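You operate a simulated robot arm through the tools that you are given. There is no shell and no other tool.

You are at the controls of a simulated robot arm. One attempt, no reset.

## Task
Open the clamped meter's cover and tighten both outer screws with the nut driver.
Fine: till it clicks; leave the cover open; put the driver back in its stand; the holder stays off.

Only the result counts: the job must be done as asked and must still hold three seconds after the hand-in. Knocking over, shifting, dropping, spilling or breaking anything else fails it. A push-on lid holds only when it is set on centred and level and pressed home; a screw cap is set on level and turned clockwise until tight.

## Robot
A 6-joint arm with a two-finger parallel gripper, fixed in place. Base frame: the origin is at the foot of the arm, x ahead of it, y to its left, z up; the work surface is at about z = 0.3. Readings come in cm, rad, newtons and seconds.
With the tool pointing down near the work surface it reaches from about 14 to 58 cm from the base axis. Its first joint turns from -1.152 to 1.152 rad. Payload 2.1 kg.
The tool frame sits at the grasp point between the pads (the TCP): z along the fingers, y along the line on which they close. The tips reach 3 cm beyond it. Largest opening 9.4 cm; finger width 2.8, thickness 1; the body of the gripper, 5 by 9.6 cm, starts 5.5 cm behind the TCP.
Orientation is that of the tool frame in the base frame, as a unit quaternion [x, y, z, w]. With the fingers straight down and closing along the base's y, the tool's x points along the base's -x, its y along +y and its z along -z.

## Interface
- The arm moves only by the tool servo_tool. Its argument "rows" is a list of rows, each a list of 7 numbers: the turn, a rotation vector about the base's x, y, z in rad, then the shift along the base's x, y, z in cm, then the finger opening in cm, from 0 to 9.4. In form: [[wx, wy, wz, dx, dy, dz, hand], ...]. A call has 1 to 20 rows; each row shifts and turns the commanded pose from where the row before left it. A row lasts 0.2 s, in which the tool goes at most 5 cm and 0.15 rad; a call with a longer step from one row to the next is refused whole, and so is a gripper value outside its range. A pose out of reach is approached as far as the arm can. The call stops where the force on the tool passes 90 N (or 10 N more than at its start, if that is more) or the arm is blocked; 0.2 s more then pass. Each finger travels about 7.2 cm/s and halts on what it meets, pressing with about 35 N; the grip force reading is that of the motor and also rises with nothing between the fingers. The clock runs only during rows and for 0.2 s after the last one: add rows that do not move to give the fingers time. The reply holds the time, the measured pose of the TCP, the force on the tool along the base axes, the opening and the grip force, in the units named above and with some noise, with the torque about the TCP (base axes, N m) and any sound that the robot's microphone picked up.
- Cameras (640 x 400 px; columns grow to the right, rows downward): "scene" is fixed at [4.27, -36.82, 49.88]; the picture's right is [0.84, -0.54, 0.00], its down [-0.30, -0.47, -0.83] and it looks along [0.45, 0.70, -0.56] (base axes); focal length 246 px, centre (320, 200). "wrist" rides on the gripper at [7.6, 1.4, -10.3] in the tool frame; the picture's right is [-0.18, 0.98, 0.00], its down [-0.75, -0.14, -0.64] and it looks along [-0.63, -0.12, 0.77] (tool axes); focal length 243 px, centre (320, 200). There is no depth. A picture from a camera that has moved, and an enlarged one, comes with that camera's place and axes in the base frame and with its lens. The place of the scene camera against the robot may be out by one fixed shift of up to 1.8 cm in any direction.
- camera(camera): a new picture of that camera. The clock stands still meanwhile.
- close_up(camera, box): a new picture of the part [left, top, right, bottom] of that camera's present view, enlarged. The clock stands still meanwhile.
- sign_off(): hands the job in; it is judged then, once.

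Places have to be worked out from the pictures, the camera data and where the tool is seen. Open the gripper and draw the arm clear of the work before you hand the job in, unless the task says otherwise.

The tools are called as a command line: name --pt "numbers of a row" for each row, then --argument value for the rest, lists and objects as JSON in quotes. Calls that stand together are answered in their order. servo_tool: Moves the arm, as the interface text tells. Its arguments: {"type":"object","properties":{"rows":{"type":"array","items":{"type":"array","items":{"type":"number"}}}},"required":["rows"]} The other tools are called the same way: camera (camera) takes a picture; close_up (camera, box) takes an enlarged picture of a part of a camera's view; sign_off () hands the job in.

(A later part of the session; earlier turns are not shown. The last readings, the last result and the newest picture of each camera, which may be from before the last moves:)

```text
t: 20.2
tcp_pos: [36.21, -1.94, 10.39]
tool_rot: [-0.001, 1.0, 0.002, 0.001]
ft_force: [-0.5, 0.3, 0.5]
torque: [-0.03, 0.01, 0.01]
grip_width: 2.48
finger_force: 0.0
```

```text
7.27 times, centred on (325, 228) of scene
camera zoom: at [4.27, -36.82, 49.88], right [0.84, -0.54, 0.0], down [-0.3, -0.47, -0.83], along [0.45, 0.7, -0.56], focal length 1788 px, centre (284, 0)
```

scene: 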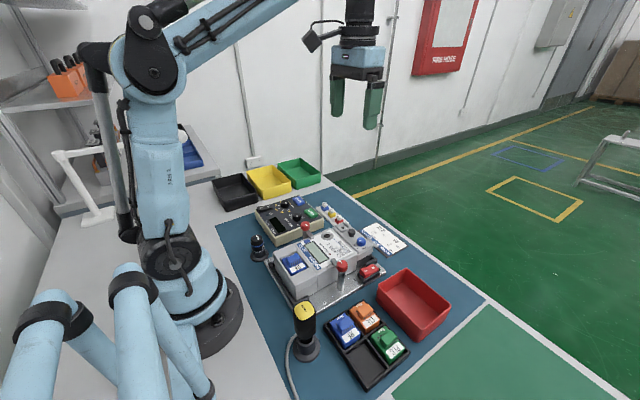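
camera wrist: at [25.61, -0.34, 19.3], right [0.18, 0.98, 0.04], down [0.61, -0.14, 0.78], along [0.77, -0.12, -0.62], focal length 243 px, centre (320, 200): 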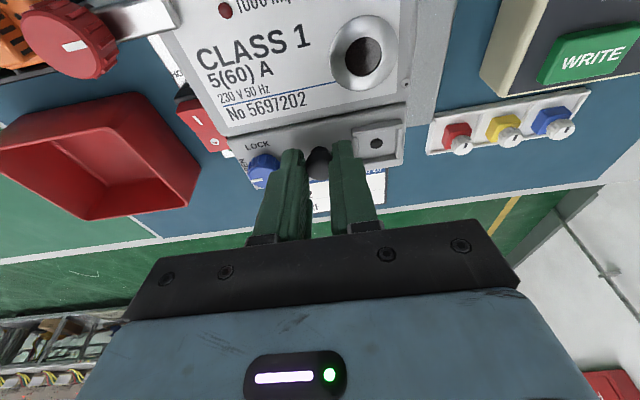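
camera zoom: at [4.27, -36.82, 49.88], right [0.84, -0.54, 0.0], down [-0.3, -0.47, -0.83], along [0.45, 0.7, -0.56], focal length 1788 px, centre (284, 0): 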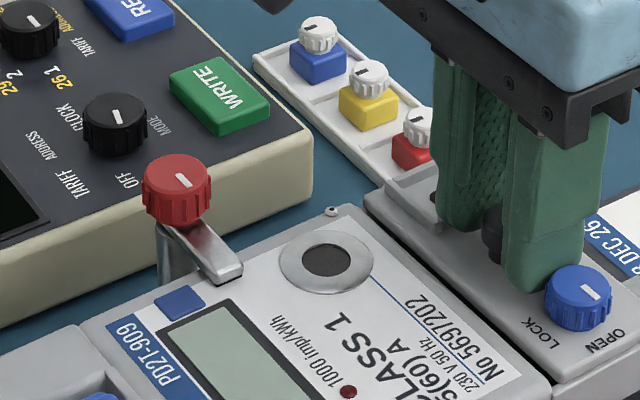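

To tell whether the meter really moved, I'll raise the arm and return to the exact earlier viewing pose for a like-for-like comparison.

servo_tool --pt "0 0 0 0 0 2 2.8" --pt "0 0 0 0 0 3 4" --pt "0 0 0 0 0 3.05 6" --pt "0 0 0 -3.4 -0.42 0 8" --pt "0 0 0 -3.4 -0.42 0 9.4" --pt "0 0 0 -3.37 -0.43 0 9.4" --pt "0 0 0 0 0 0 9.4" --pt "0 0 0 0 0 0 9.4"

close_up --camera "wrist" --box '[280, 150, 400, 225]'

close_up --camera "wrist" --box '[220, 60, 460, 220]'

close_up --camera "scene" --box '[345, 230, 385, 260]'

close_up --camera "scene" --box '[240, 180, 420, 320]'

```text
t: 22.0
tcp_pos: [25.79, -3.23, 18.57]
tool_rot: [-0.002, 1.0, 0.001, 0.001]
ft_force: [0.1, 0.5, -0.5]
torque: [0.0, 0.01, -0.03]
grip_width: 9.42
finger_force: 0.1
```

```text
5.33 times, centred on (340, 188) of wrist
camera zoom: at [18.04, -1.71, 28.72], right [0.18, 0.98, 0.0], down [0.75, -0.14, 0.64], along [0.63, -0.12, -0.77], focal length 1294 px, centre (213, 267)
```

zoom: 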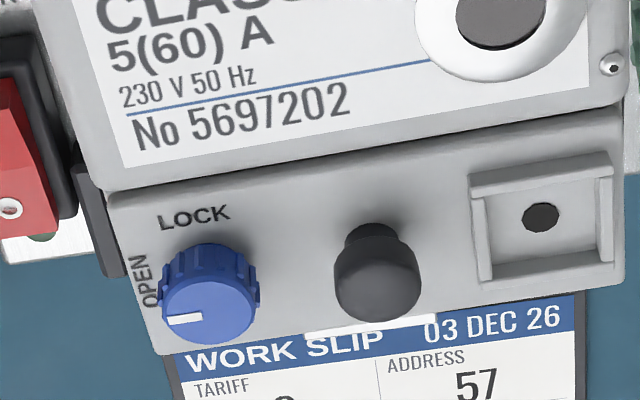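

```text
2.50 times, centred on (340, 140) of wrist
camera zoom: at [18.04, -1.71, 28.72], right [0.18, 0.98, 0.0], down [0.75, -0.14, 0.64], along [0.63, -0.12, -0.77], focal length 606 px, centre (270, 350)
```

zoom: 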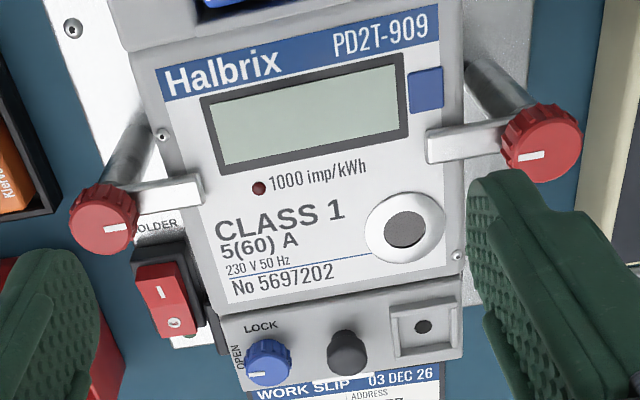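

```text
13.33 times, centred on (365, 245) of scene
camera zoom: at [4.26, -36.82, 49.88], right [0.84, -0.54, 0.0], down [-0.3, -0.47, -0.83], along [0.45, 0.7, -0.56], focal length 3277 px, centre (-280, -400)
```

zoom: 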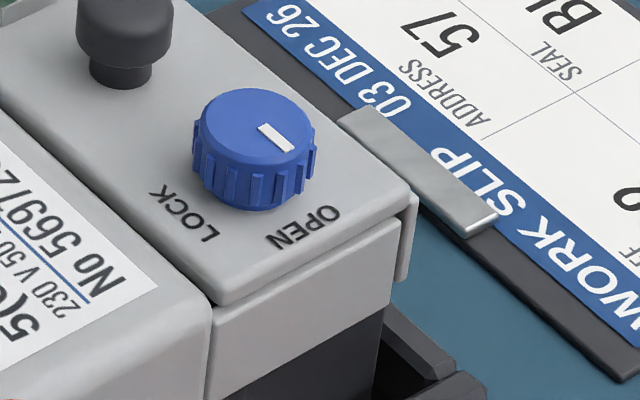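

```text
2.86 times, centred on (330, 250) of scene
camera zoom: at [4.26, -36.82, 49.88], right [0.84, -0.54, 0.0], down [-0.3, -0.47, -0.83], along [0.45, 0.7, -0.56], focal length 702 px, centre (291, 57)
```

zoom: 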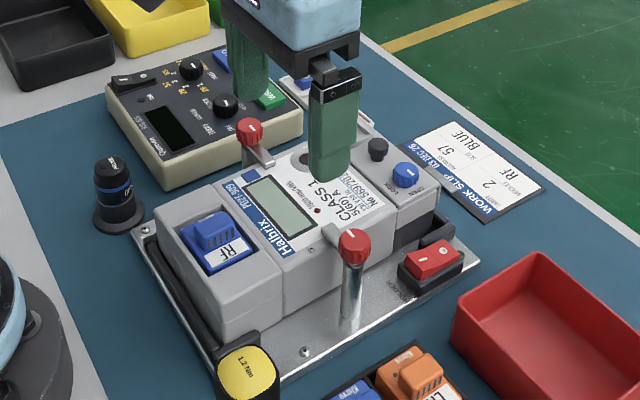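

Comparing like with like, the meter shifted about 0.28 cm toward +y during that attempt but is not lifted, and the cover has dropped back flush. All evidence points to the cover sliding (or tipping) toward +x, so I'll push the black knob from behind with closed fingers, which puts no lift on the meter. First I move behind the knob at safe height.

servo_tool --pt "0 0 0 2.5 0.52 0 6" --pt "0 0 0 2.5 0.52 0 3" --pt "0 0 0 2.3 0.5 0 1" --pt "0 0 0 0 0 -2.5 0" --pt "0 0 0 0 0 -2.5 0" --pt "0 0 0 0 0 -2 0" --pt "0 0 0 0 0 0 0" --pt "0 0 0 0 0 0 0"

camera --camera "wrist"

close_up --camera "wrist" --box '[240, 90, 420, 202]'

close_up --camera "scene" --box '[325, 195, 395, 255]'

```text
t: 23.8
tcp_pos: [33.14, -1.64, 11.49]
tool_rot: [0.0, 1.0, 0.001, 0.0]
ft_force: [-0.1, 0.1, -0.6]
torque: [0.04, 0.0, 0.0]
grip_width: 0.01
finger_force: 32.3
```

```text
taken
camera wrist: at [25.43, -0.1, 21.62], right [0.18, 0.98, 0.0], down [0.75, -0.14, 0.64], along [0.63, -0.12, -0.77], focal length 243 px, centre (320, 200)
```

wrist: 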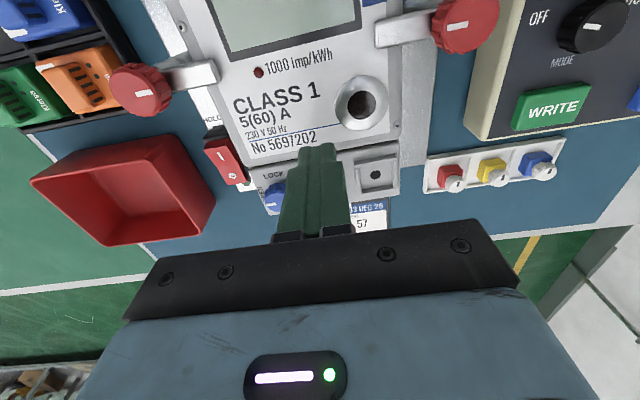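

```text
3.56 times, centred on (330, 146) of wrist
camera zoom: at [25.43, -0.1, 21.62], right [0.18, 0.98, 0.0], down [0.75, -0.14, 0.64], along [0.63, -0.12, -0.77], focal length 863 px, centre (284, 392)
```

zoom: 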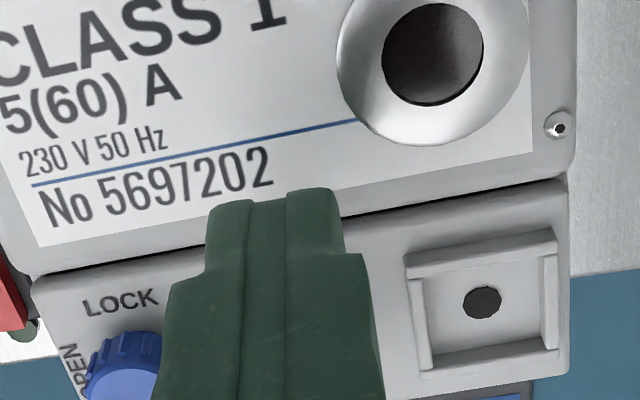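

```text
6.67 times, centred on (360, 225) of scene
camera zoom: at [4.27, -36.82, 49.88], right [0.84, -0.54, 0.0], down [-0.3, -0.47, -0.83], along [0.45, 0.7, -0.56], focal length 1639 px, centre (53, 33)
```

zoom: 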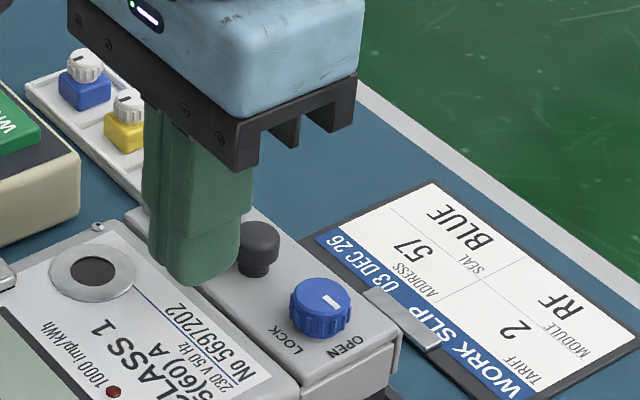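

The closed fingers are just behind the knob. I lower 1 cm, then push +x in small steps watching Fx.

servo_tool --pt "0 0 0 0 0 -0.5 0" --pt "0 0 0 0 0 -0.45 0" --pt "0 0 0 0.3 0 0 0" --pt "0 0 0 0.2 0 0 0" --pt "0 0 0 0.1 0 0 0" --pt "0 0 0 0.1 0 0 0" --pt "0 0 0 0 0 0 0"

close_up --camera "scene" --box '[325, 195, 395, 255]'

close_up --camera "wrist" --box '[240, 90, 420, 202]'

```text
t: 25.4
tcp_pos: [33.81, -1.6, 10.51]
tool_rot: [-0.001, 1.0, 0.001, 0.001]
ft_force: [-1.7, 0.3, 0.2]
torque: [-0.02, 0.07, -0.02]
grip_width: 0.01
finger_force: 33.5
```

```text
6.67 times, centred on (360, 225) of scene
camera zoom: at [4.27, -36.82, 49.88], right [0.84, -0.54, 0.0], down [-0.3, -0.47, -0.83], along [0.45, 0.7, -0.56], focal length 1639 px, centre (53, 33)
```

zoom: 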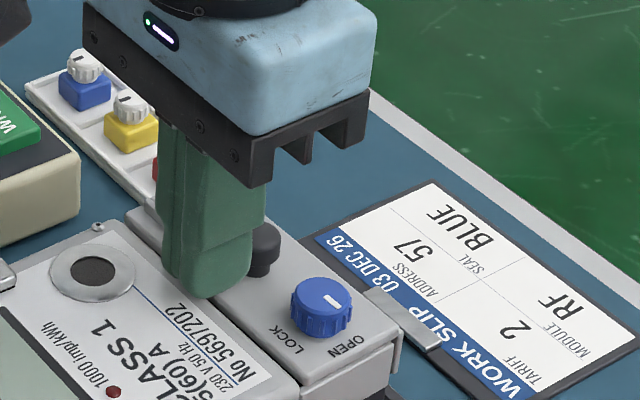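

```text
3.56 times, centred on (330, 146) of wrist
camera zoom: at [26.12, -0.05, 20.66], right [0.18, 0.98, 0.0], down [0.75, -0.14, 0.64], along [0.63, -0.12, -0.77], focal length 863 px, centre (284, 392)
```

zoom: 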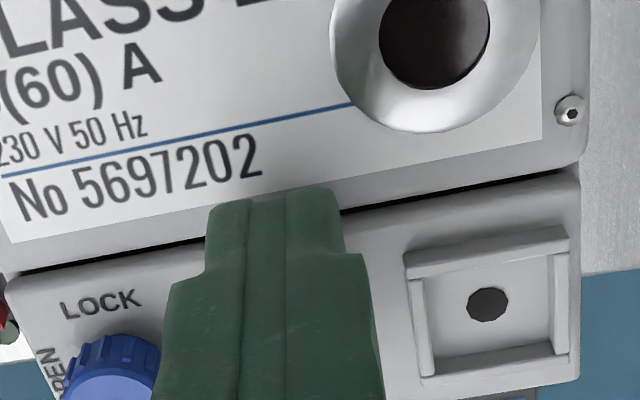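

Light contact (−1.7 N). I continue pushing by another 0.6 cm.

servo_tool --pt "0 0 0 0.15 0 0 0" --pt "0 0 0 0.15 0 0 0" --pt "0 0 0 0.15 0 0 0" --pt "0 0 0 0.15 0 0 0" --pt "0 0 0 0 0 0 0"

close_up --camera "scene" --box '[325, 195, 395, 255]'

close_up --camera "wrist" --box '[240, 90, 420, 202]'

```text
t: 26.6
tcp_pos: [34.54, -1.65, 10.52]
tool_rot: [-0.001, 1.0, 0.001, 0.001]
ft_force: [-0.2, -0.1, -0.8]
torque: [0.01, 0.0, 0.01]
grip_width: 0.0
finger_force: 33.4
```

```text
6.67 times, centred on (360, 225) of scene
camera zoom: at [4.27, -36.82, 49.88], right [0.84, -0.54, 0.0], down [-0.3, -0.47, -0.83], along [0.45, 0.7, -0.56], focal length 1639 px, centre (53, 33)
```

zoom: 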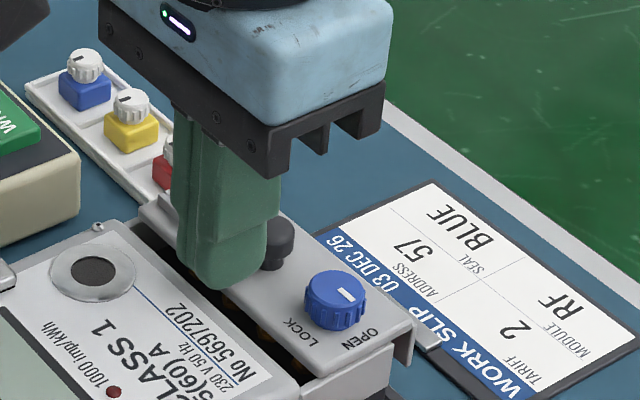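

```text
3.56 times, centred on (330, 146) of wrist
camera zoom: at [26.77, -0.05, 20.76], right [0.18, 0.98, 0.0], down [0.75, -0.14, 0.64], along [0.63, -0.12, -0.77], focal length 863 px, centre (284, 392)
```

zoom: 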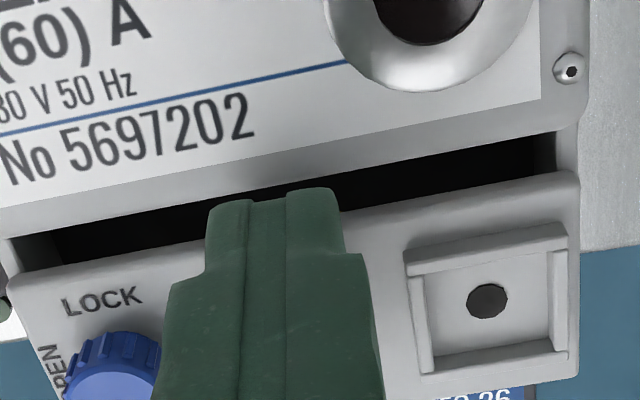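

The cover slides smoothly toward +x and reveals the terminals. I keep pushing in stages.

servo_tool --pt "0 0 0 0.25 0 0 0" --pt "0 0 0 0.25 0 0 0" --pt "0 0 0 0.25 0 0 0" --pt "0 0 0 0.25 0 0 0" --pt "0 0 0 0.25 0 0 0" --pt "0 0 0 0 0 0 0"

close_up --camera "scene" --box '[325, 195, 395, 255]'

close_up --camera "wrist" --box '[240, 90, 420, 202]'

```text
t: 28.0
tcp_pos: [35.7, -1.59, 10.57]
tool_rot: [-0.001, 1.0, 0.001, 0.001]
ft_force: [0.3, -0.4, -0.7]
torque: [0.0, 0.02, -0.02]
grip_width: 0.01
finger_force: 33.0
```

```text
6.67 times, centred on (360, 225) of scene
camera zoom: at [4.27, -36.82, 49.88], right [0.84, -0.54, 0.0], down [-0.3, -0.47, -0.83], along [0.45, 0.7, -0.56], focal length 1639 px, centre (53, 33)
```

zoom: 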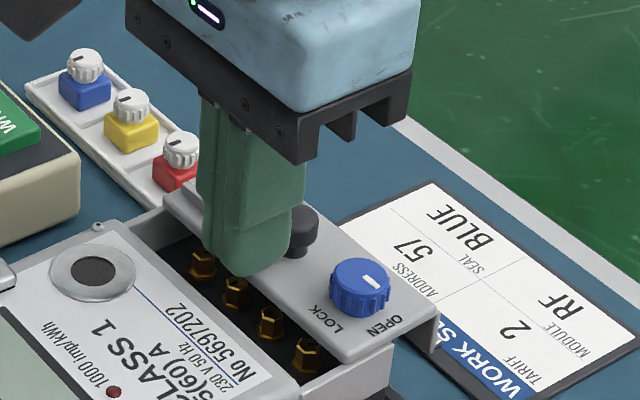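

```text
3.56 times, centred on (330, 146) of wrist
camera zoom: at [27.97, 0.0, 20.76], right [0.18, 0.98, 0.0], down [0.75, -0.14, 0.64], along [0.63, -0.12, -0.77], focal length 863 px, centre (284, 392)
```

zoom: 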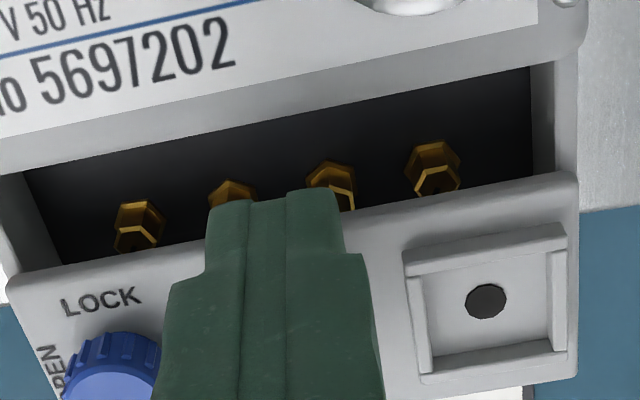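

Four brass hex screws appear. I keep sliding the cover to its stop.

servo_tool --pt "0 0 0 0.25 0 0 0" --pt "0 0 0 0.25 0 0 0" --pt "0 0 0 0.25 0 0 0" --pt "0 0 0 0.25 0 0 0" --pt "0 0 0 0 0 0 0"

close_up --camera "scene" --box '[325, 195, 395, 255]'

close_up --camera "wrist" --box '[240, 90, 420, 202]'

```text
t: 29.2
tcp_pos: [36.76, -1.61, 10.49]
tool_rot: [-0.001, 1.0, 0.001, 0.0]
ft_force: [-0.1, -0.8, 0.4]
torque: [0.0, 0.0, -0.01]
grip_width: 0.01
finger_force: 32.6
```

```text
6.67 times, centred on (360, 225) of scene
camera zoom: at [4.27, -36.82, 49.88], right [0.84, -0.54, 0.0], down [-0.3, -0.47, -0.83], along [0.45, 0.7, -0.56], focal length 1639 px, centre (53, 33)
```

zoom: 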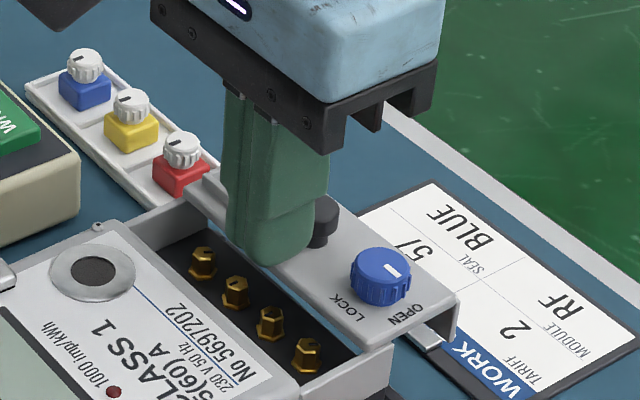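

```text
3.56 times, centred on (330, 146) of wrist
camera zoom: at [29.01, -0.07, 20.77], right [0.18, 0.98, 0.0], down [0.75, -0.14, 0.64], along [0.63, -0.12, -0.77], focal length 863 px, centre (284, 392)
```

zoom: 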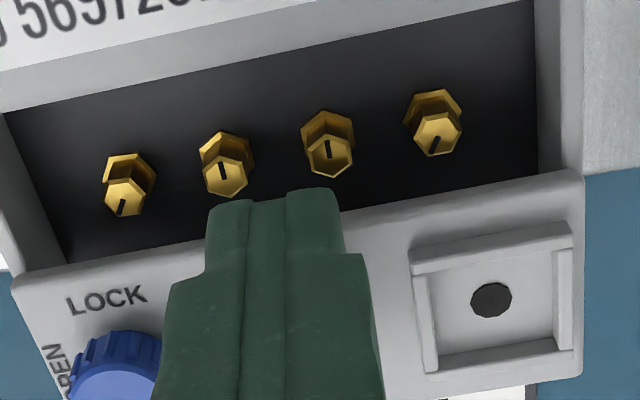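

Cover slides with almost no force; I continue another centimetre to find the stop.

servo_tool --pt "0 0 0 0.2 0 0 0" --pt "0 0 0 0.2 0 0 0" --pt "0 0 0 0.2 0 0 0" --pt "0 0 0 0.2 0 0 0" --pt "0 0 0 0 0 0 0"

close_up --camera "scene" --box '[325, 195, 395, 255]'

close_up --camera "wrist" --box '[240, 90, 420, 202]'

```text
t: 30.4
tcp_pos: [37.62, -1.58, 10.57]
tool_rot: [-0.001, 1.0, 0.001, 0.001]
ft_force: [-0.1, -0.9, 1.3]
torque: [0.01, -0.01, 0.01]
grip_width: 0.0
finger_force: 33.1
```

```text
6.67 times, centred on (360, 225) of scene
camera zoom: at [4.27, -36.82, 49.88], right [0.84, -0.54, 0.0], down [-0.3, -0.47, -0.83], along [0.45, 0.7, -0.56], focal length 1639 px, centre (53, 33)
```

zoom: 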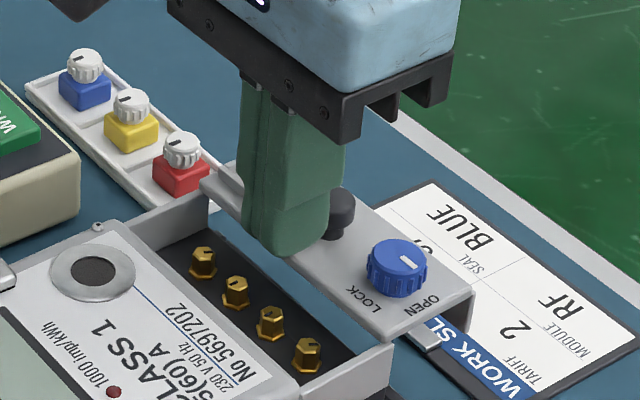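

```text
3.56 times, centred on (330, 146) of wrist
camera zoom: at [29.83, 0.02, 20.78], right [0.18, 0.98, 0.0], down [0.75, -0.14, 0.64], along [0.63, -0.12, -0.77], focal length 863 px, centre (284, 392)
```

zoom: 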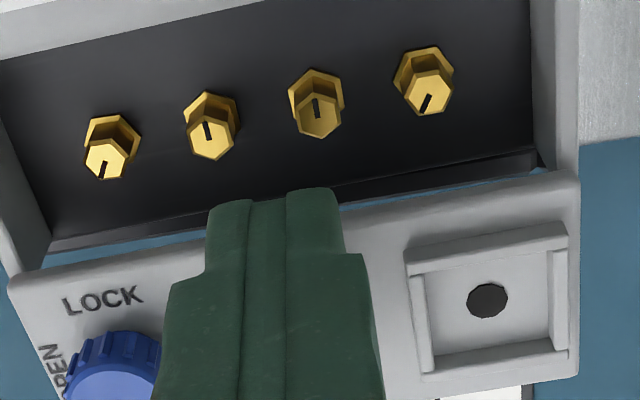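

The cover is nearly fully off the box and still carried on its rails. I push carefully on, in small steps, to find the end stop.

servo_tool --pt "0 0 0 0.15 0 0 0" --pt "0 0 0 0.15 0 0 0" --pt "0 0 0 0 0 0 0"

close_up --camera "scene" --box '[325, 195, 395, 255]'

close_up --camera "wrist" --box '[240, 90, 420, 202]'

```text
t: 31.2
tcp_pos: [37.91, -1.57, 10.6]
tool_rot: [-0.001, 1.0, 0.001, 0.0]
ft_force: [-0.4, -0.9, 0.3]
torque: [-0.01, 0.0, 0.01]
grip_width: 0.02
finger_force: 32.9
```

```text
6.67 times, centred on (360, 225) of scene
camera zoom: at [4.27, -36.82, 49.88], right [0.84, -0.54, 0.0], down [-0.3, -0.47, -0.83], along [0.45, 0.7, -0.56], focal length 1639 px, centre (53, 33)
```

zoom: 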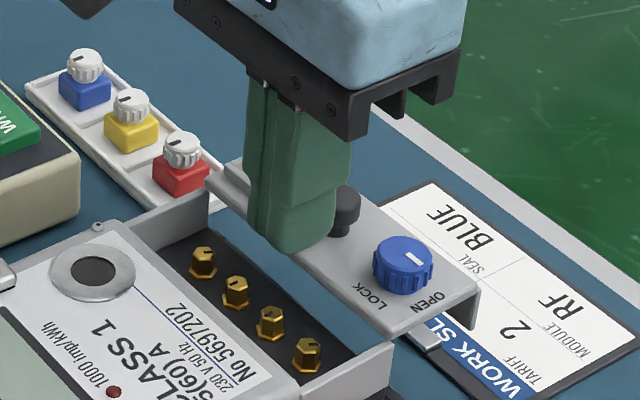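

```text
3.56 times, centred on (330, 146) of wrist
camera zoom: at [30.11, 0.01, 20.79], right [0.18, 0.98, 0.0], down [0.75, -0.14, 0.64], along [0.63, -0.12, -0.77], focal length 863 px, centre (284, 392)
```

zoom: 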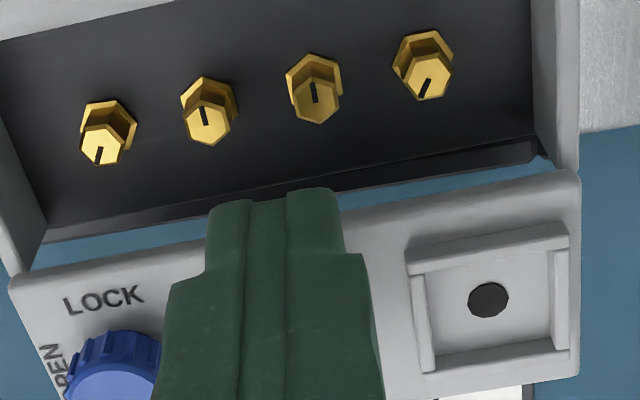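

Still sliding freely; I go on.

servo_tool --pt "0 0 0 0.15 0 0 0" --pt "0 0 0 0.15 0 0 0" --pt "0 0 0 0 0 0 0"

close_up --camera "scene" --box '[325, 195, 395, 255]'

close_up --camera "wrist" --box '[240, 90, 420, 202]'

```text
t: 32.0
tcp_pos: [38.25, -1.58, 10.6]
tool_rot: [-0.001, 1.0, 0.001, 0.001]
ft_force: [-0.2, 0.5, 0.4]
torque: [0.03, 0.01, 0.01]
grip_width: 0.0
finger_force: 33.5
```

```text
6.67 times, centred on (360, 225) of scene
camera zoom: at [4.27, -36.82, 49.88], right [0.84, -0.54, 0.0], down [-0.3, -0.47, -0.83], along [0.45, 0.7, -0.56], focal length 1639 px, centre (53, 33)
```

zoom: 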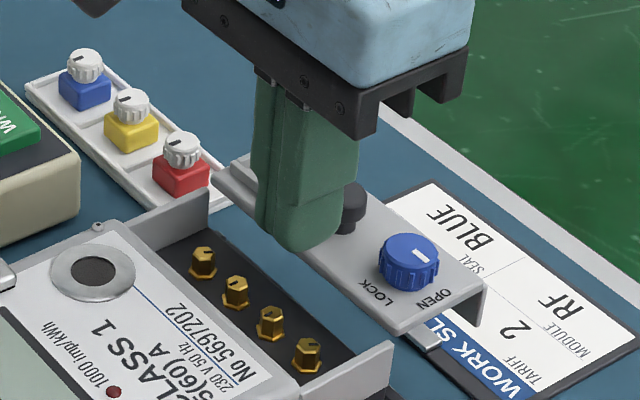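

```text
3.56 times, centred on (330, 146) of wrist
camera zoom: at [30.44, -0.04, 20.76], right [0.18, 0.98, 0.0], down [0.75, -0.14, 0.64], along [0.63, -0.12, -0.77], focal length 863 px, centre (284, 392)
```

zoom: 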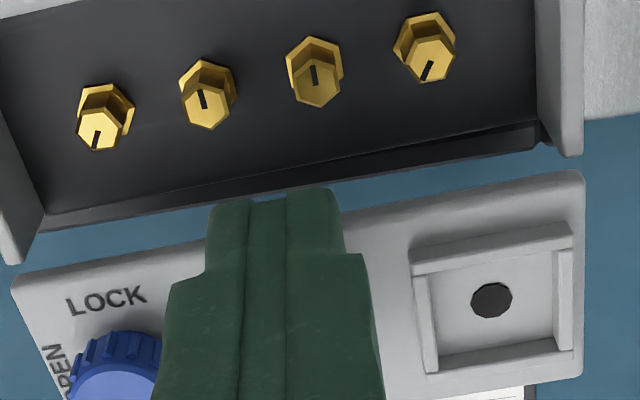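

The cover is past the side walls and still carried. I'll feel for the stop with a few more small steps.

servo_tool --pt "0 0 0 0.12 0 0 0" --pt "0 0 0 0.12 0 0 0" --pt "0 0 0 0 0 0 0"

close_up --camera "scene" --box '[325, 195, 395, 255]'

close_up --camera "wrist" --box '[240, 90, 420, 202]'

```text
t: 32.8
tcp_pos: [38.43, -1.58, 10.49]
tool_rot: [-0.001, 1.0, 0.001, 0.001]
ft_force: [-2.8, -0.9, 0.9]
torque: [-0.01, 0.08, 0.01]
grip_width: 0.0
finger_force: 33.2
```

```text
6.67 times, centred on (360, 225) of scene
camera zoom: at [4.26, -36.82, 49.88], right [0.84, -0.54, 0.0], down [-0.3, -0.47, -0.83], along [0.45, 0.7, -0.56], focal length 1639 px, centre (53, 33)
```

zoom: 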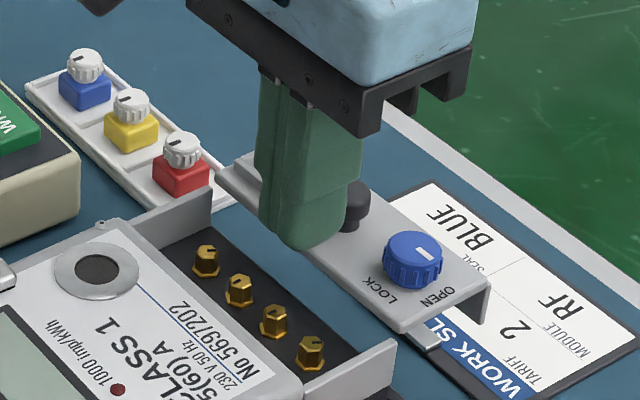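

```text
3.56 times, centred on (330, 146) of wrist
camera zoom: at [30.65, -0.01, 20.73], right [0.18, 0.98, 0.0], down [0.75, -0.14, 0.64], along [0.63, -0.12, -0.77], focal length 863 px, centre (284, 392)
```

zoom: 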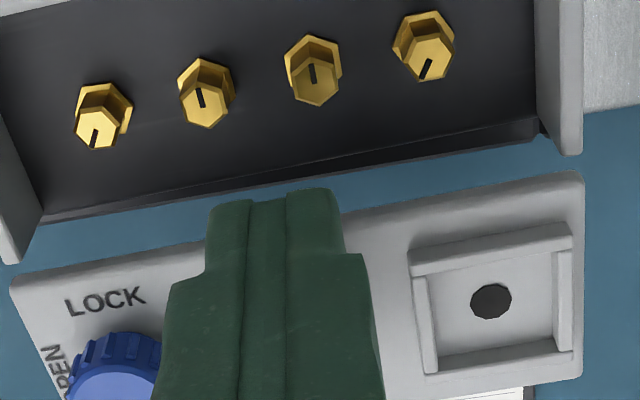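

The stop is reached (Fx rises to −2.8 N, meter begins to follow). The cover is fully open; I back off, lift and get a good view of the screws.

servo_tool --pt "0 0 0 -0.3 0 0 0" --pt "0 0 0 0 0 2 0" --pt "0 0 0 -1 0 3 0" --pt "0 0 0 -3 0 3 0" --pt "0 0 0 -3 0 0 2" --pt "0 0 0 0 0 0 2" --pt "0 0 0 0 0 0 2"

camera --camera "wrist"

close_up --camera "scene" --box '[325, 195, 395, 255]'

```text
t: 34.4
tcp_pos: [31.03, -1.63, 18.61]
tool_rot: [-0.001, 1.0, 0.001, 0.0]
ft_force: [-0.5, -0.2, 0.4]
torque: [-0.01, 0.01, 0.03]
grip_width: 2.0
finger_force: 0.0
```

```text
taken
camera wrist: at [23.31, -0.11, 28.86], right [0.18, 0.98, 0.0], down [0.75, -0.14, 0.64], along [0.63, -0.12, -0.77], focal length 243 px, centre (320, 200)
```

wrist: 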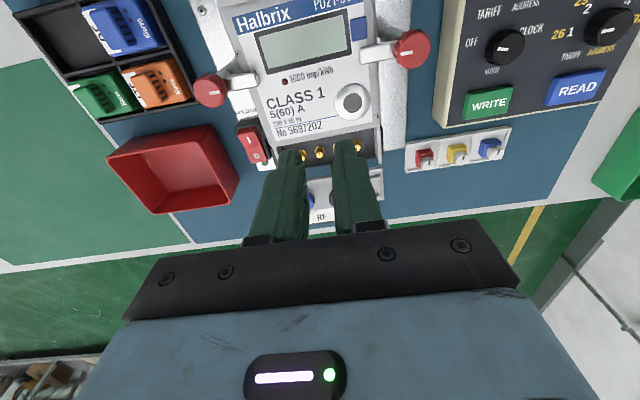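

```text
6.67 times, centred on (360, 225) of scene
camera zoom: at [4.26, -36.82, 49.88], right [0.84, -0.54, 0.0], down [-0.3, -0.47, -0.83], along [0.45, 0.7, -0.56], focal length 1639 px, centre (53, 33)
```

zoom: 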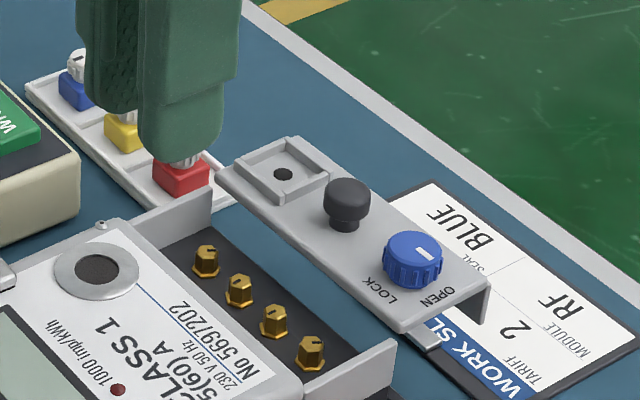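

The cover stays open by itself. Next the nut driver: I raise the arm, swing over it with the wrist turned to match, and look.

servo_tool --pt "0 0 0 0 0 4 4" --pt "0 0 0 0 0 4 6" --pt "0 0 -0.1 -2 -1.8 0 8" --pt "0 0 -0.1 -2 -1.8 0 9.4" --pt "0 0 -0.1 -2 -1.8 0 9.4" --pt "0 0 -0.1 -2 -1.8 0 9.4" --pt "0 0 -0.1 -2 -1.8 0 9.4" --pt "0 0 -0.1 -2 -1.8 0 9.4" --pt "0 0 -0.1 -2 -1.8 0 9.4" --pt "0 0 -0.1 -1.8 -1.6 0 9.4" --pt "0 0 0 0 0 0 9.4" --pt "0 0 0 0 0 0 9.4"

camera --camera "wrist"

camera --camera "scene"

```text
t: 37.0
tcp_pos: [15.35, -15.91, 26.41]
tool_rot: [0.389, 0.921, 0.0, 0.001]
ft_force: [-0.3, -0.2, 0.2]
torque: [-0.03, 0.04, -0.02]
grip_width: 9.41
finger_force: 0.1
```

```text
taken
camera wrist: at [10.89, -9.27, 36.66], right [0.83, 0.55, 0.0], down [0.42, -0.64, 0.64], along [0.36, -0.54, -0.77], focal length 243 px, centre (320, 200)
```

wrist: 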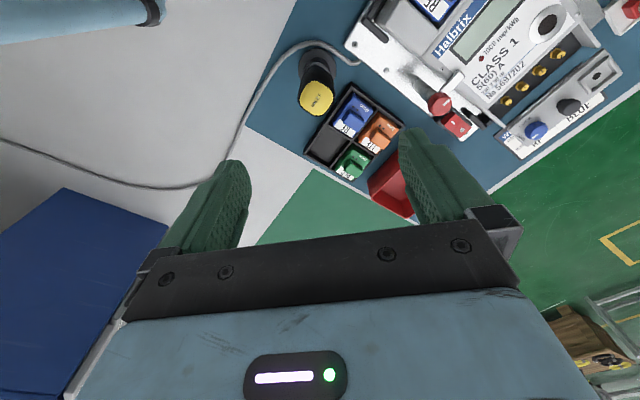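

```text
taken
```

scene: 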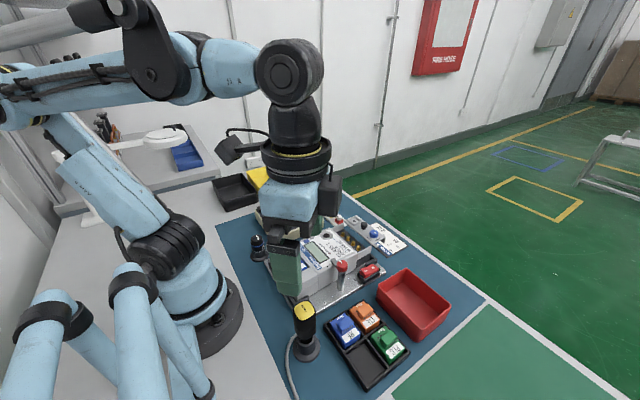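

close_up --camera "wrist" --box '[270, 35, 370, 120]'

close_up --camera "scene" --box '[280, 290, 340, 370]'

```text
4.71 times, centred on (320, 78) of wrist
camera zoom: at [10.89, -9.27, 36.66], right [0.83, 0.55, 0.0], down [0.42, -0.64, 0.64], along [0.36, -0.54, -0.77], focal length 1142 px, centre (320, 776)
```

zoom: 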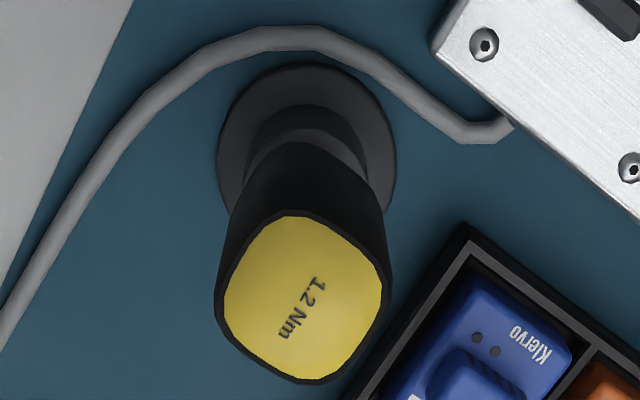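

```text
5.00 times, centred on (310, 330) of scene
camera zoom: at [4.26, -36.82, 49.88], right [0.84, -0.54, 0.0], down [-0.3, -0.47, -0.83], along [0.45, 0.7, -0.56], focal length 1229 px, centre (370, -450)
```

zoom: 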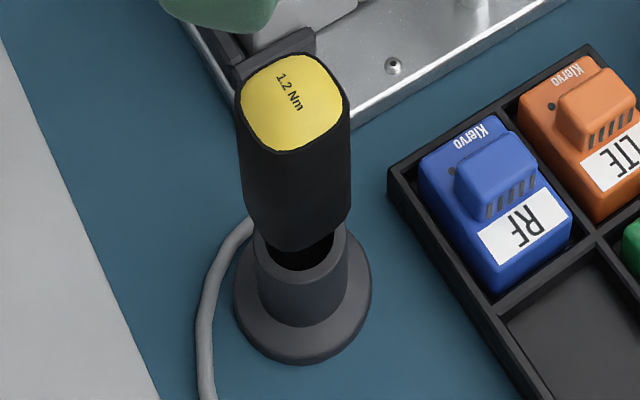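

The driver's top is at about (15.0, −15.85, 12.2), its rounded-square handle is aligned with the base axes, and the handle runs from z ≈ 5.5 up to 12.2. Before gripping I check in free air how far the wrist can turn counter-clockwise, since tightening will use up clockwise travel.

servo_tool --pt "0 0 0.15 0 0 0 9.4" --pt "0 0 0.15 0 0 0 9.4" --pt "0 0 0.15 0 0 0 9.4" --pt "0 0 0.15 0 0 0 9.4" --pt "0 0 0.15 0 0 0 9.4" --pt "0 0 0.15 0 0 0 9.4" --pt "0 0 0.15 0 0 0 9.4" --pt "0 0 0.15 0 0 0 9.4" --pt "0 0 0.15 0 0 0 9.4" --pt "0 0 0.15 0 0 0 9.4" --pt "0 0 0.15 0 0 0 9.4" --pt "0 0 0.15 0 0 0 9.4" --pt "0 0 0.15 0 0 0 9.4" --pt "0 0 0.15 0 0 0 9.4" --pt "0 0 0.15 0 0 0 9.4" --pt "0 0 0.1208 0 0 0 9.4" --pt "0 0 0 0 0 0 9.4" --pt "0 0 0 0 0 0 9.4"

camera --camera "wrist"

```text
t: 40.8
tcp_pos: [15.33, -15.78, 26.53]
tool_rot: [0.707, -0.707, -0.001, -0.001]
ft_force: [0.5, -1.0, -0.6]
torque: [0.0, -0.02, 0.0]
grip_width: 9.39
finger_force: 0.0
```

```text
taken
camera wrist: at [13.81, -23.29, 36.79], right [-0.98, 0.18, 0.0], down [0.14, 0.75, 0.64], along [0.12, 0.63, -0.77], focal length 243 px, centre (320, 200)
```

wrist: 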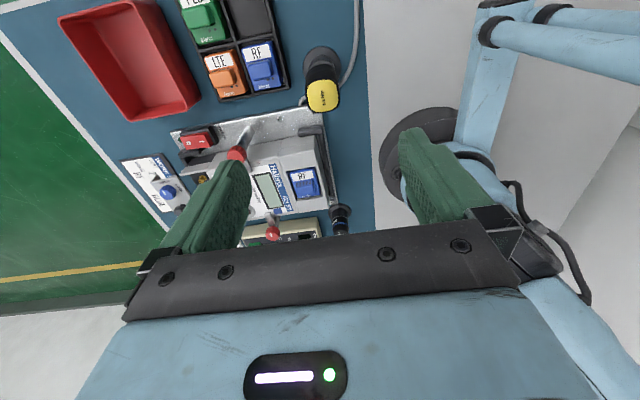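

Yaw +90° reached without trouble. I test on toward +180°.

servo_tool --pt "0 0 0.15 0 0 0 9.4" --pt "0 0 0.15 0 0 0 9.4" --pt "0 0 0.15 0 0 0 9.4" --pt "0 0 0.15 0 0 0 9.4" --pt "0 0 0.15 0 0 0 9.4" --pt "0 0 0.15 0 0 0 9.4" --pt "0 0 0 0 0 0 9.4" --pt "0 0 0 0 0 0 9.4"

```text
t: 42.6
tcp_pos: [18.61, -11.2, 26.44]
tool_rot: [0.944, -0.329, -0.001, 0.002]
ft_force: [-0.3, 0.6, 0.8]
torque: [-0.01, -0.01, 0.0]
grip_width: 9.4
finger_force: 0.1
out of reach, approached as far as the arm can: row 5, 6
```

The wrist limit is at about yaw − base angle ≈ +3.0 rad, so near the meter I'll have roughly ±3 rad. I turn back to yaw +90° and descend toward the driver to check alignment.

servo_tool --pt "0 0 -0.15 0 0 0 9.4" --pt "0 0 -0.15 0 0 0 9.4" --pt "0 0 -0.15 0 0 0 9.4" --pt "0 0 -0.15 0 0 0 8" --pt "0 0 -0.15 0 0 0 7" --pt "0 0 -0.15 0 0 0 6" --pt "0 0 0 0 0 -4 6" --pt "0 0 0 0 0 -4 6" --pt "0 0 0 0 0 0 6" --pt "0 0 0 0 0 0 6"

camera --camera "wrist"

close_up --camera "wrist" --box '[230, 60, 410, 180]'

close_up --camera "scene" --box '[260, 250, 360, 370]'

```text
t: 44.8
tcp_pos: [18.5, -11.23, 18.32]
tool_rot: [0.708, -0.707, -0.001, 0.001]
ft_force: [-1.0, -0.3, -0.5]
torque: [0.0, -0.02, 0.02]
grip_width: 6.01
finger_force: 0.0
```

```text
taken
camera wrist: at [16.98, -18.74, 28.58], right [-0.98, 0.18, 0.0], down [0.14, 0.75, 0.64], along [0.12, 0.63, -0.77], focal length 243 px, centre (320, 200)
```

wrist: 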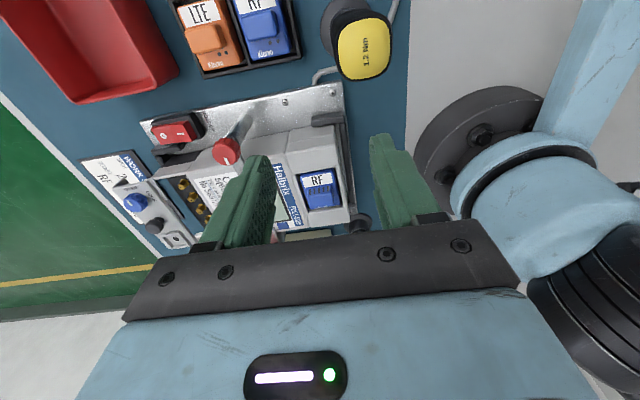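

```text
3.33 times, centred on (320, 120) of wrist
camera zoom: at [16.98, -18.74, 28.58], right [-0.98, 0.18, 0.0], down [0.14, 0.75, 0.64], along [0.12, 0.63, -0.77], focal length 809 px, centre (320, 467)
```

zoom: 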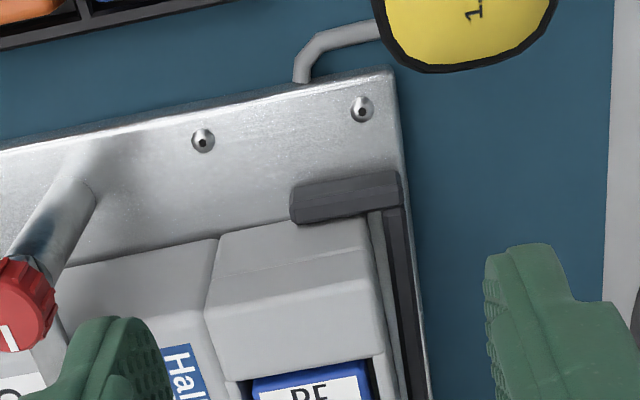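

```text
3.33 times, centred on (310, 310) of scene
camera zoom: at [4.27, -36.82, 49.88], right [0.84, -0.54, 0.0], down [-0.3, -0.47, -0.83], along [0.45, 0.7, -0.56], focal length 819 px, centre (353, -167)
```

zoom: 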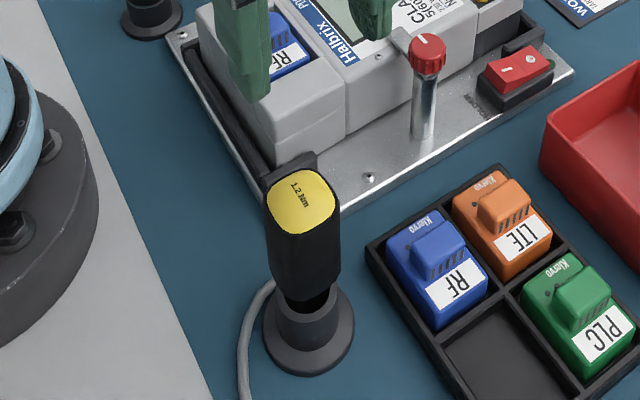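

The earlier out-of-reach approach shifted the command to (18.5, −11.2). I move back over the driver at this height.

servo_tool --pt "0 0 0 -1.75 -2.3 0 6" --pt "0 0 0 -1.75 -2.3 0 6" --pt "0 0 0 0 0 0 6" --pt "0 0 0 0 0 0 6"

camera --camera "wrist"

close_up --camera "wrist" --box '[230, 60, 410, 180]'

close_up --camera "scene" --box '[260, 250, 360, 370]'

```text
t: 45.8
tcp_pos: [15.02, -15.75, 18.58]
tool_rot: [0.708, -0.707, -0.001, 0.001]
ft_force: [-0.2, 1.1, -0.7]
torque: [0.02, 0.01, -0.03]
grip_width: 5.99
finger_force: 0.0
```

```text
taken
camera wrist: at [13.56, -23.28, 28.69], right [-0.98, 0.18, 0.0], down [0.14, 0.75, 0.64], along [0.12, 0.63, -0.77], focal length 243 px, centre (320, 200)
```

wrist: 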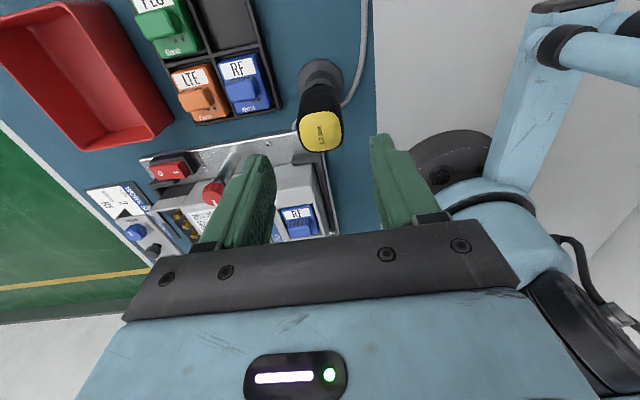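

```text
3.33 times, centred on (320, 120) of wrist
camera zoom: at [13.56, -23.28, 28.69], right [-0.98, 0.18, 0.0], down [0.14, 0.75, 0.64], along [0.12, 0.63, -0.77], focal length 809 px, centre (320, 467)
```

zoom: 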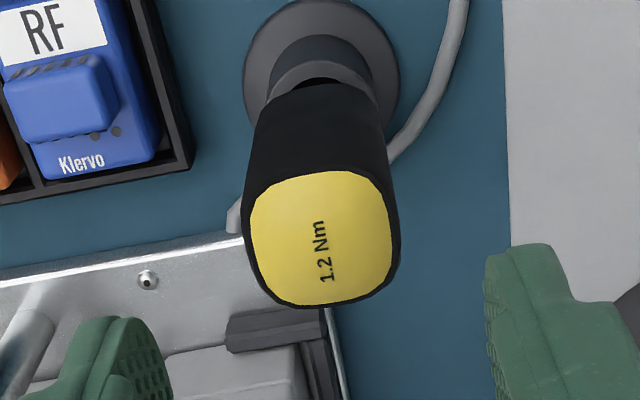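

```text
3.33 times, centred on (310, 310) of scene
camera zoom: at [4.27, -36.82, 49.88], right [0.84, -0.54, 0.0], down [-0.3, -0.47, -0.83], along [0.45, 0.7, -0.56], focal length 819 px, centre (353, -167)
```

zoom: 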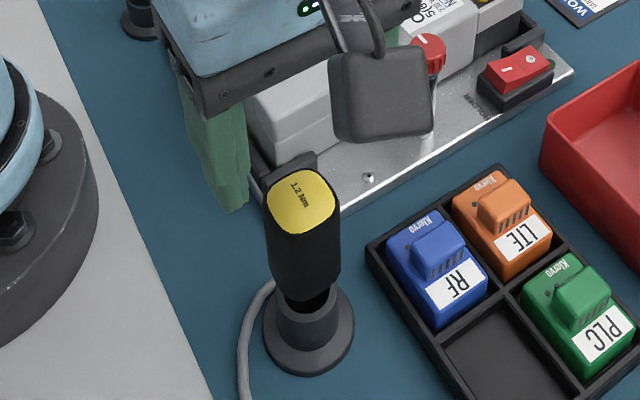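

The driver's axis is at (14.96, −15.92) with the top at z = 12.0; I centre over it and go down to mid-handle with the fingers open.

servo_tool --pt "0 0 0 -0.05 -0.12 -1 6" --pt "0 0 0 0 0 -2 6" --pt "0 0 0 0 0 -2 6" --pt "0 0 0 0 0 -2 6" --pt "0 0 0 0 0 -1.5 6" --pt "0 0 0 0 0 -0.7 6" --pt "0 0 0 0 0 0 6" --pt "0 0 0 0 0 0 6"

camera --camera "wrist"

close_up --camera "scene" --box '[260, 250, 360, 370]'

```text
t: 47.6
tcp_pos: [15.02, -15.98, 9.31]
tool_rot: [0.707, -0.707, -0.002, 0.0]
ft_force: [-0.7, -0.7, 0.1]
torque: [-0.02, 0.0, 0.04]
grip_width: 5.99
finger_force: 0.0
```

```text
taken
camera wrist: at [13.51, -23.46, 19.56], right [-0.98, 0.18, 0.0], down [0.14, 0.75, 0.64], along [0.12, 0.63, -0.77], focal length 243 px, centre (320, 200)
```

wrist: 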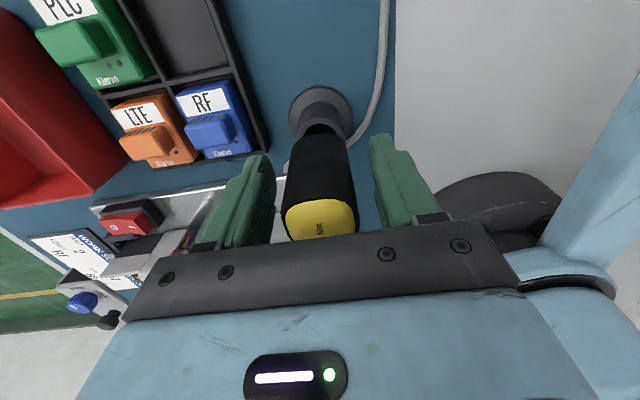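

```text
3.33 times, centred on (310, 310) of scene
camera zoom: at [4.27, -36.82, 49.88], right [0.84, -0.54, 0.0], down [-0.3, -0.47, -0.83], along [0.45, 0.7, -0.56], focal length 819 px, centre (353, -167)
```

zoom: 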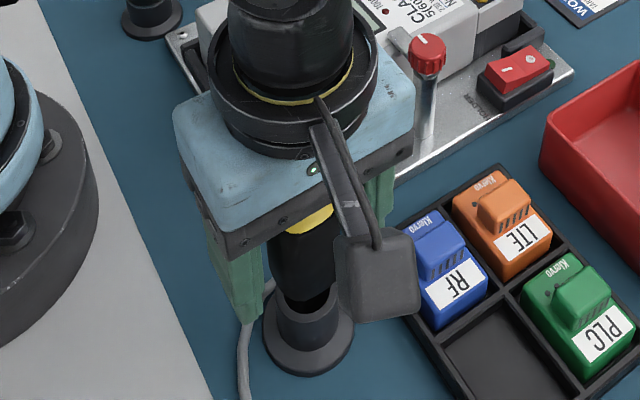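

The handle is centred between the fingers. I close gently in stages.

servo_tool --pt "0 0 0 0 0 0 4.5" --pt "0 0 0 0 0 0 3.7" --pt "0 0 0 0 0 0 3.2" --pt "0 0 0 0 0 0 2.6" --pt "0 0 0 0 0 0 1.5" --pt "0 0 0 0 0 0 1.5"

close_up --camera "wrist" --box '[240, 70, 420, 260]'

close_up --camera "scene" --box '[260, 250, 360, 370]'

```text
t: 49.0
tcp_pos: [14.95, -15.95, 9.3]
tool_rot: [-0.706, 0.708, 0.001, 0.0]
ft_force: [-1.1, 0.3, 0.7]
torque: [0.0, 0.02, 0.02]
grip_width: 3.59
finger_force: 35.0
```

```text
2.11 times, centred on (330, 165) of wrist
camera zoom: at [13.51, -23.46, 19.57], right [-0.98, 0.18, 0.0], down [0.14, 0.75, 0.64], along [0.12, 0.63, -0.77], focal length 511 px, centre (299, 274)
```

zoom: 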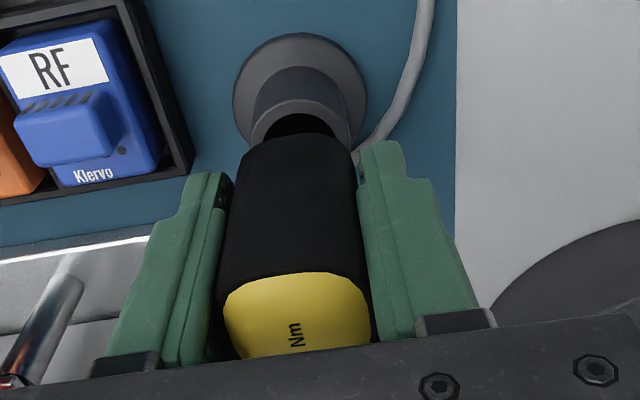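

```text
3.33 times, centred on (310, 310) of scene
camera zoom: at [4.27, -36.82, 49.88], right [0.84, -0.54, 0.0], down [-0.3, -0.47, -0.83], along [0.45, 0.7, -0.56], focal length 819 px, centre (353, -167)
```

zoom: 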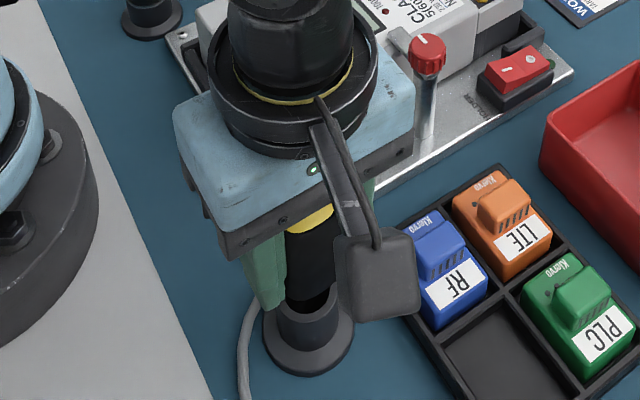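

Firm grip (3.59 cm, 35 N, no side load) at pose (14.95, −15.95, 9.30), yaw 90° — I note this for the return. Now I lift straight up.

servo_tool --pt "0 0 0 0 0 0.5 1.5" --pt "0 0 0 0 0 0.5 1.5" --pt "0 0 0 0 0 1 1.5" --pt "0 0 0 0 0 1.5 1.5" --pt "0 0 0 0 0 1.5 1.5" --pt "0 0 0 0 0 2 1.5" --pt "0 0 0 0 0 2 1.5" --pt "0 0 0 0 0 0 1.5" --pt "0 0 0 0 0 0 1.5"

close_up --camera "scene" --box '[250, 220, 370, 370]'

camera --camera "wrist"

```text
t: 51.0
tcp_pos: [15.01, -15.97, 18.19]
tool_rot: [0.707, -0.707, -0.001, 0.0]
ft_force: [-0.5, 0.9, -1.3]
torque: [0.02, 0.01, 0.02]
grip_width: 3.57
finger_force: 35.1
```

```text
2.67 times, centred on (310, 295) of scene
camera zoom: at [4.27, -36.82, 49.88], right [0.84, -0.54, 0.0], down [-0.3, -0.47, -0.83], along [0.45, 0.7, -0.56], focal length 656 px, centre (347, -53)
```

zoom: 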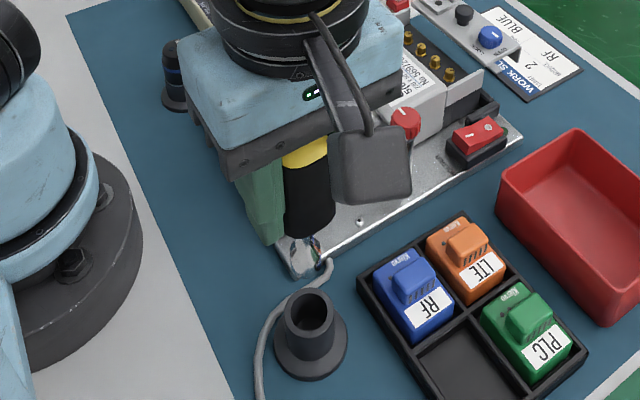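

```text
taken
camera wrist: at [13.45, -23.51, 28.47], right [-0.98, 0.18, 0.0], down [0.14, 0.75, 0.64], along [0.12, 0.63, -0.77], focal length 243 px, centre (320, 200)
```

wrist: 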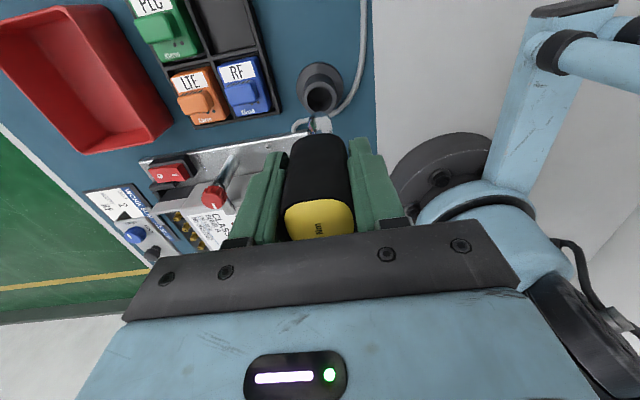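

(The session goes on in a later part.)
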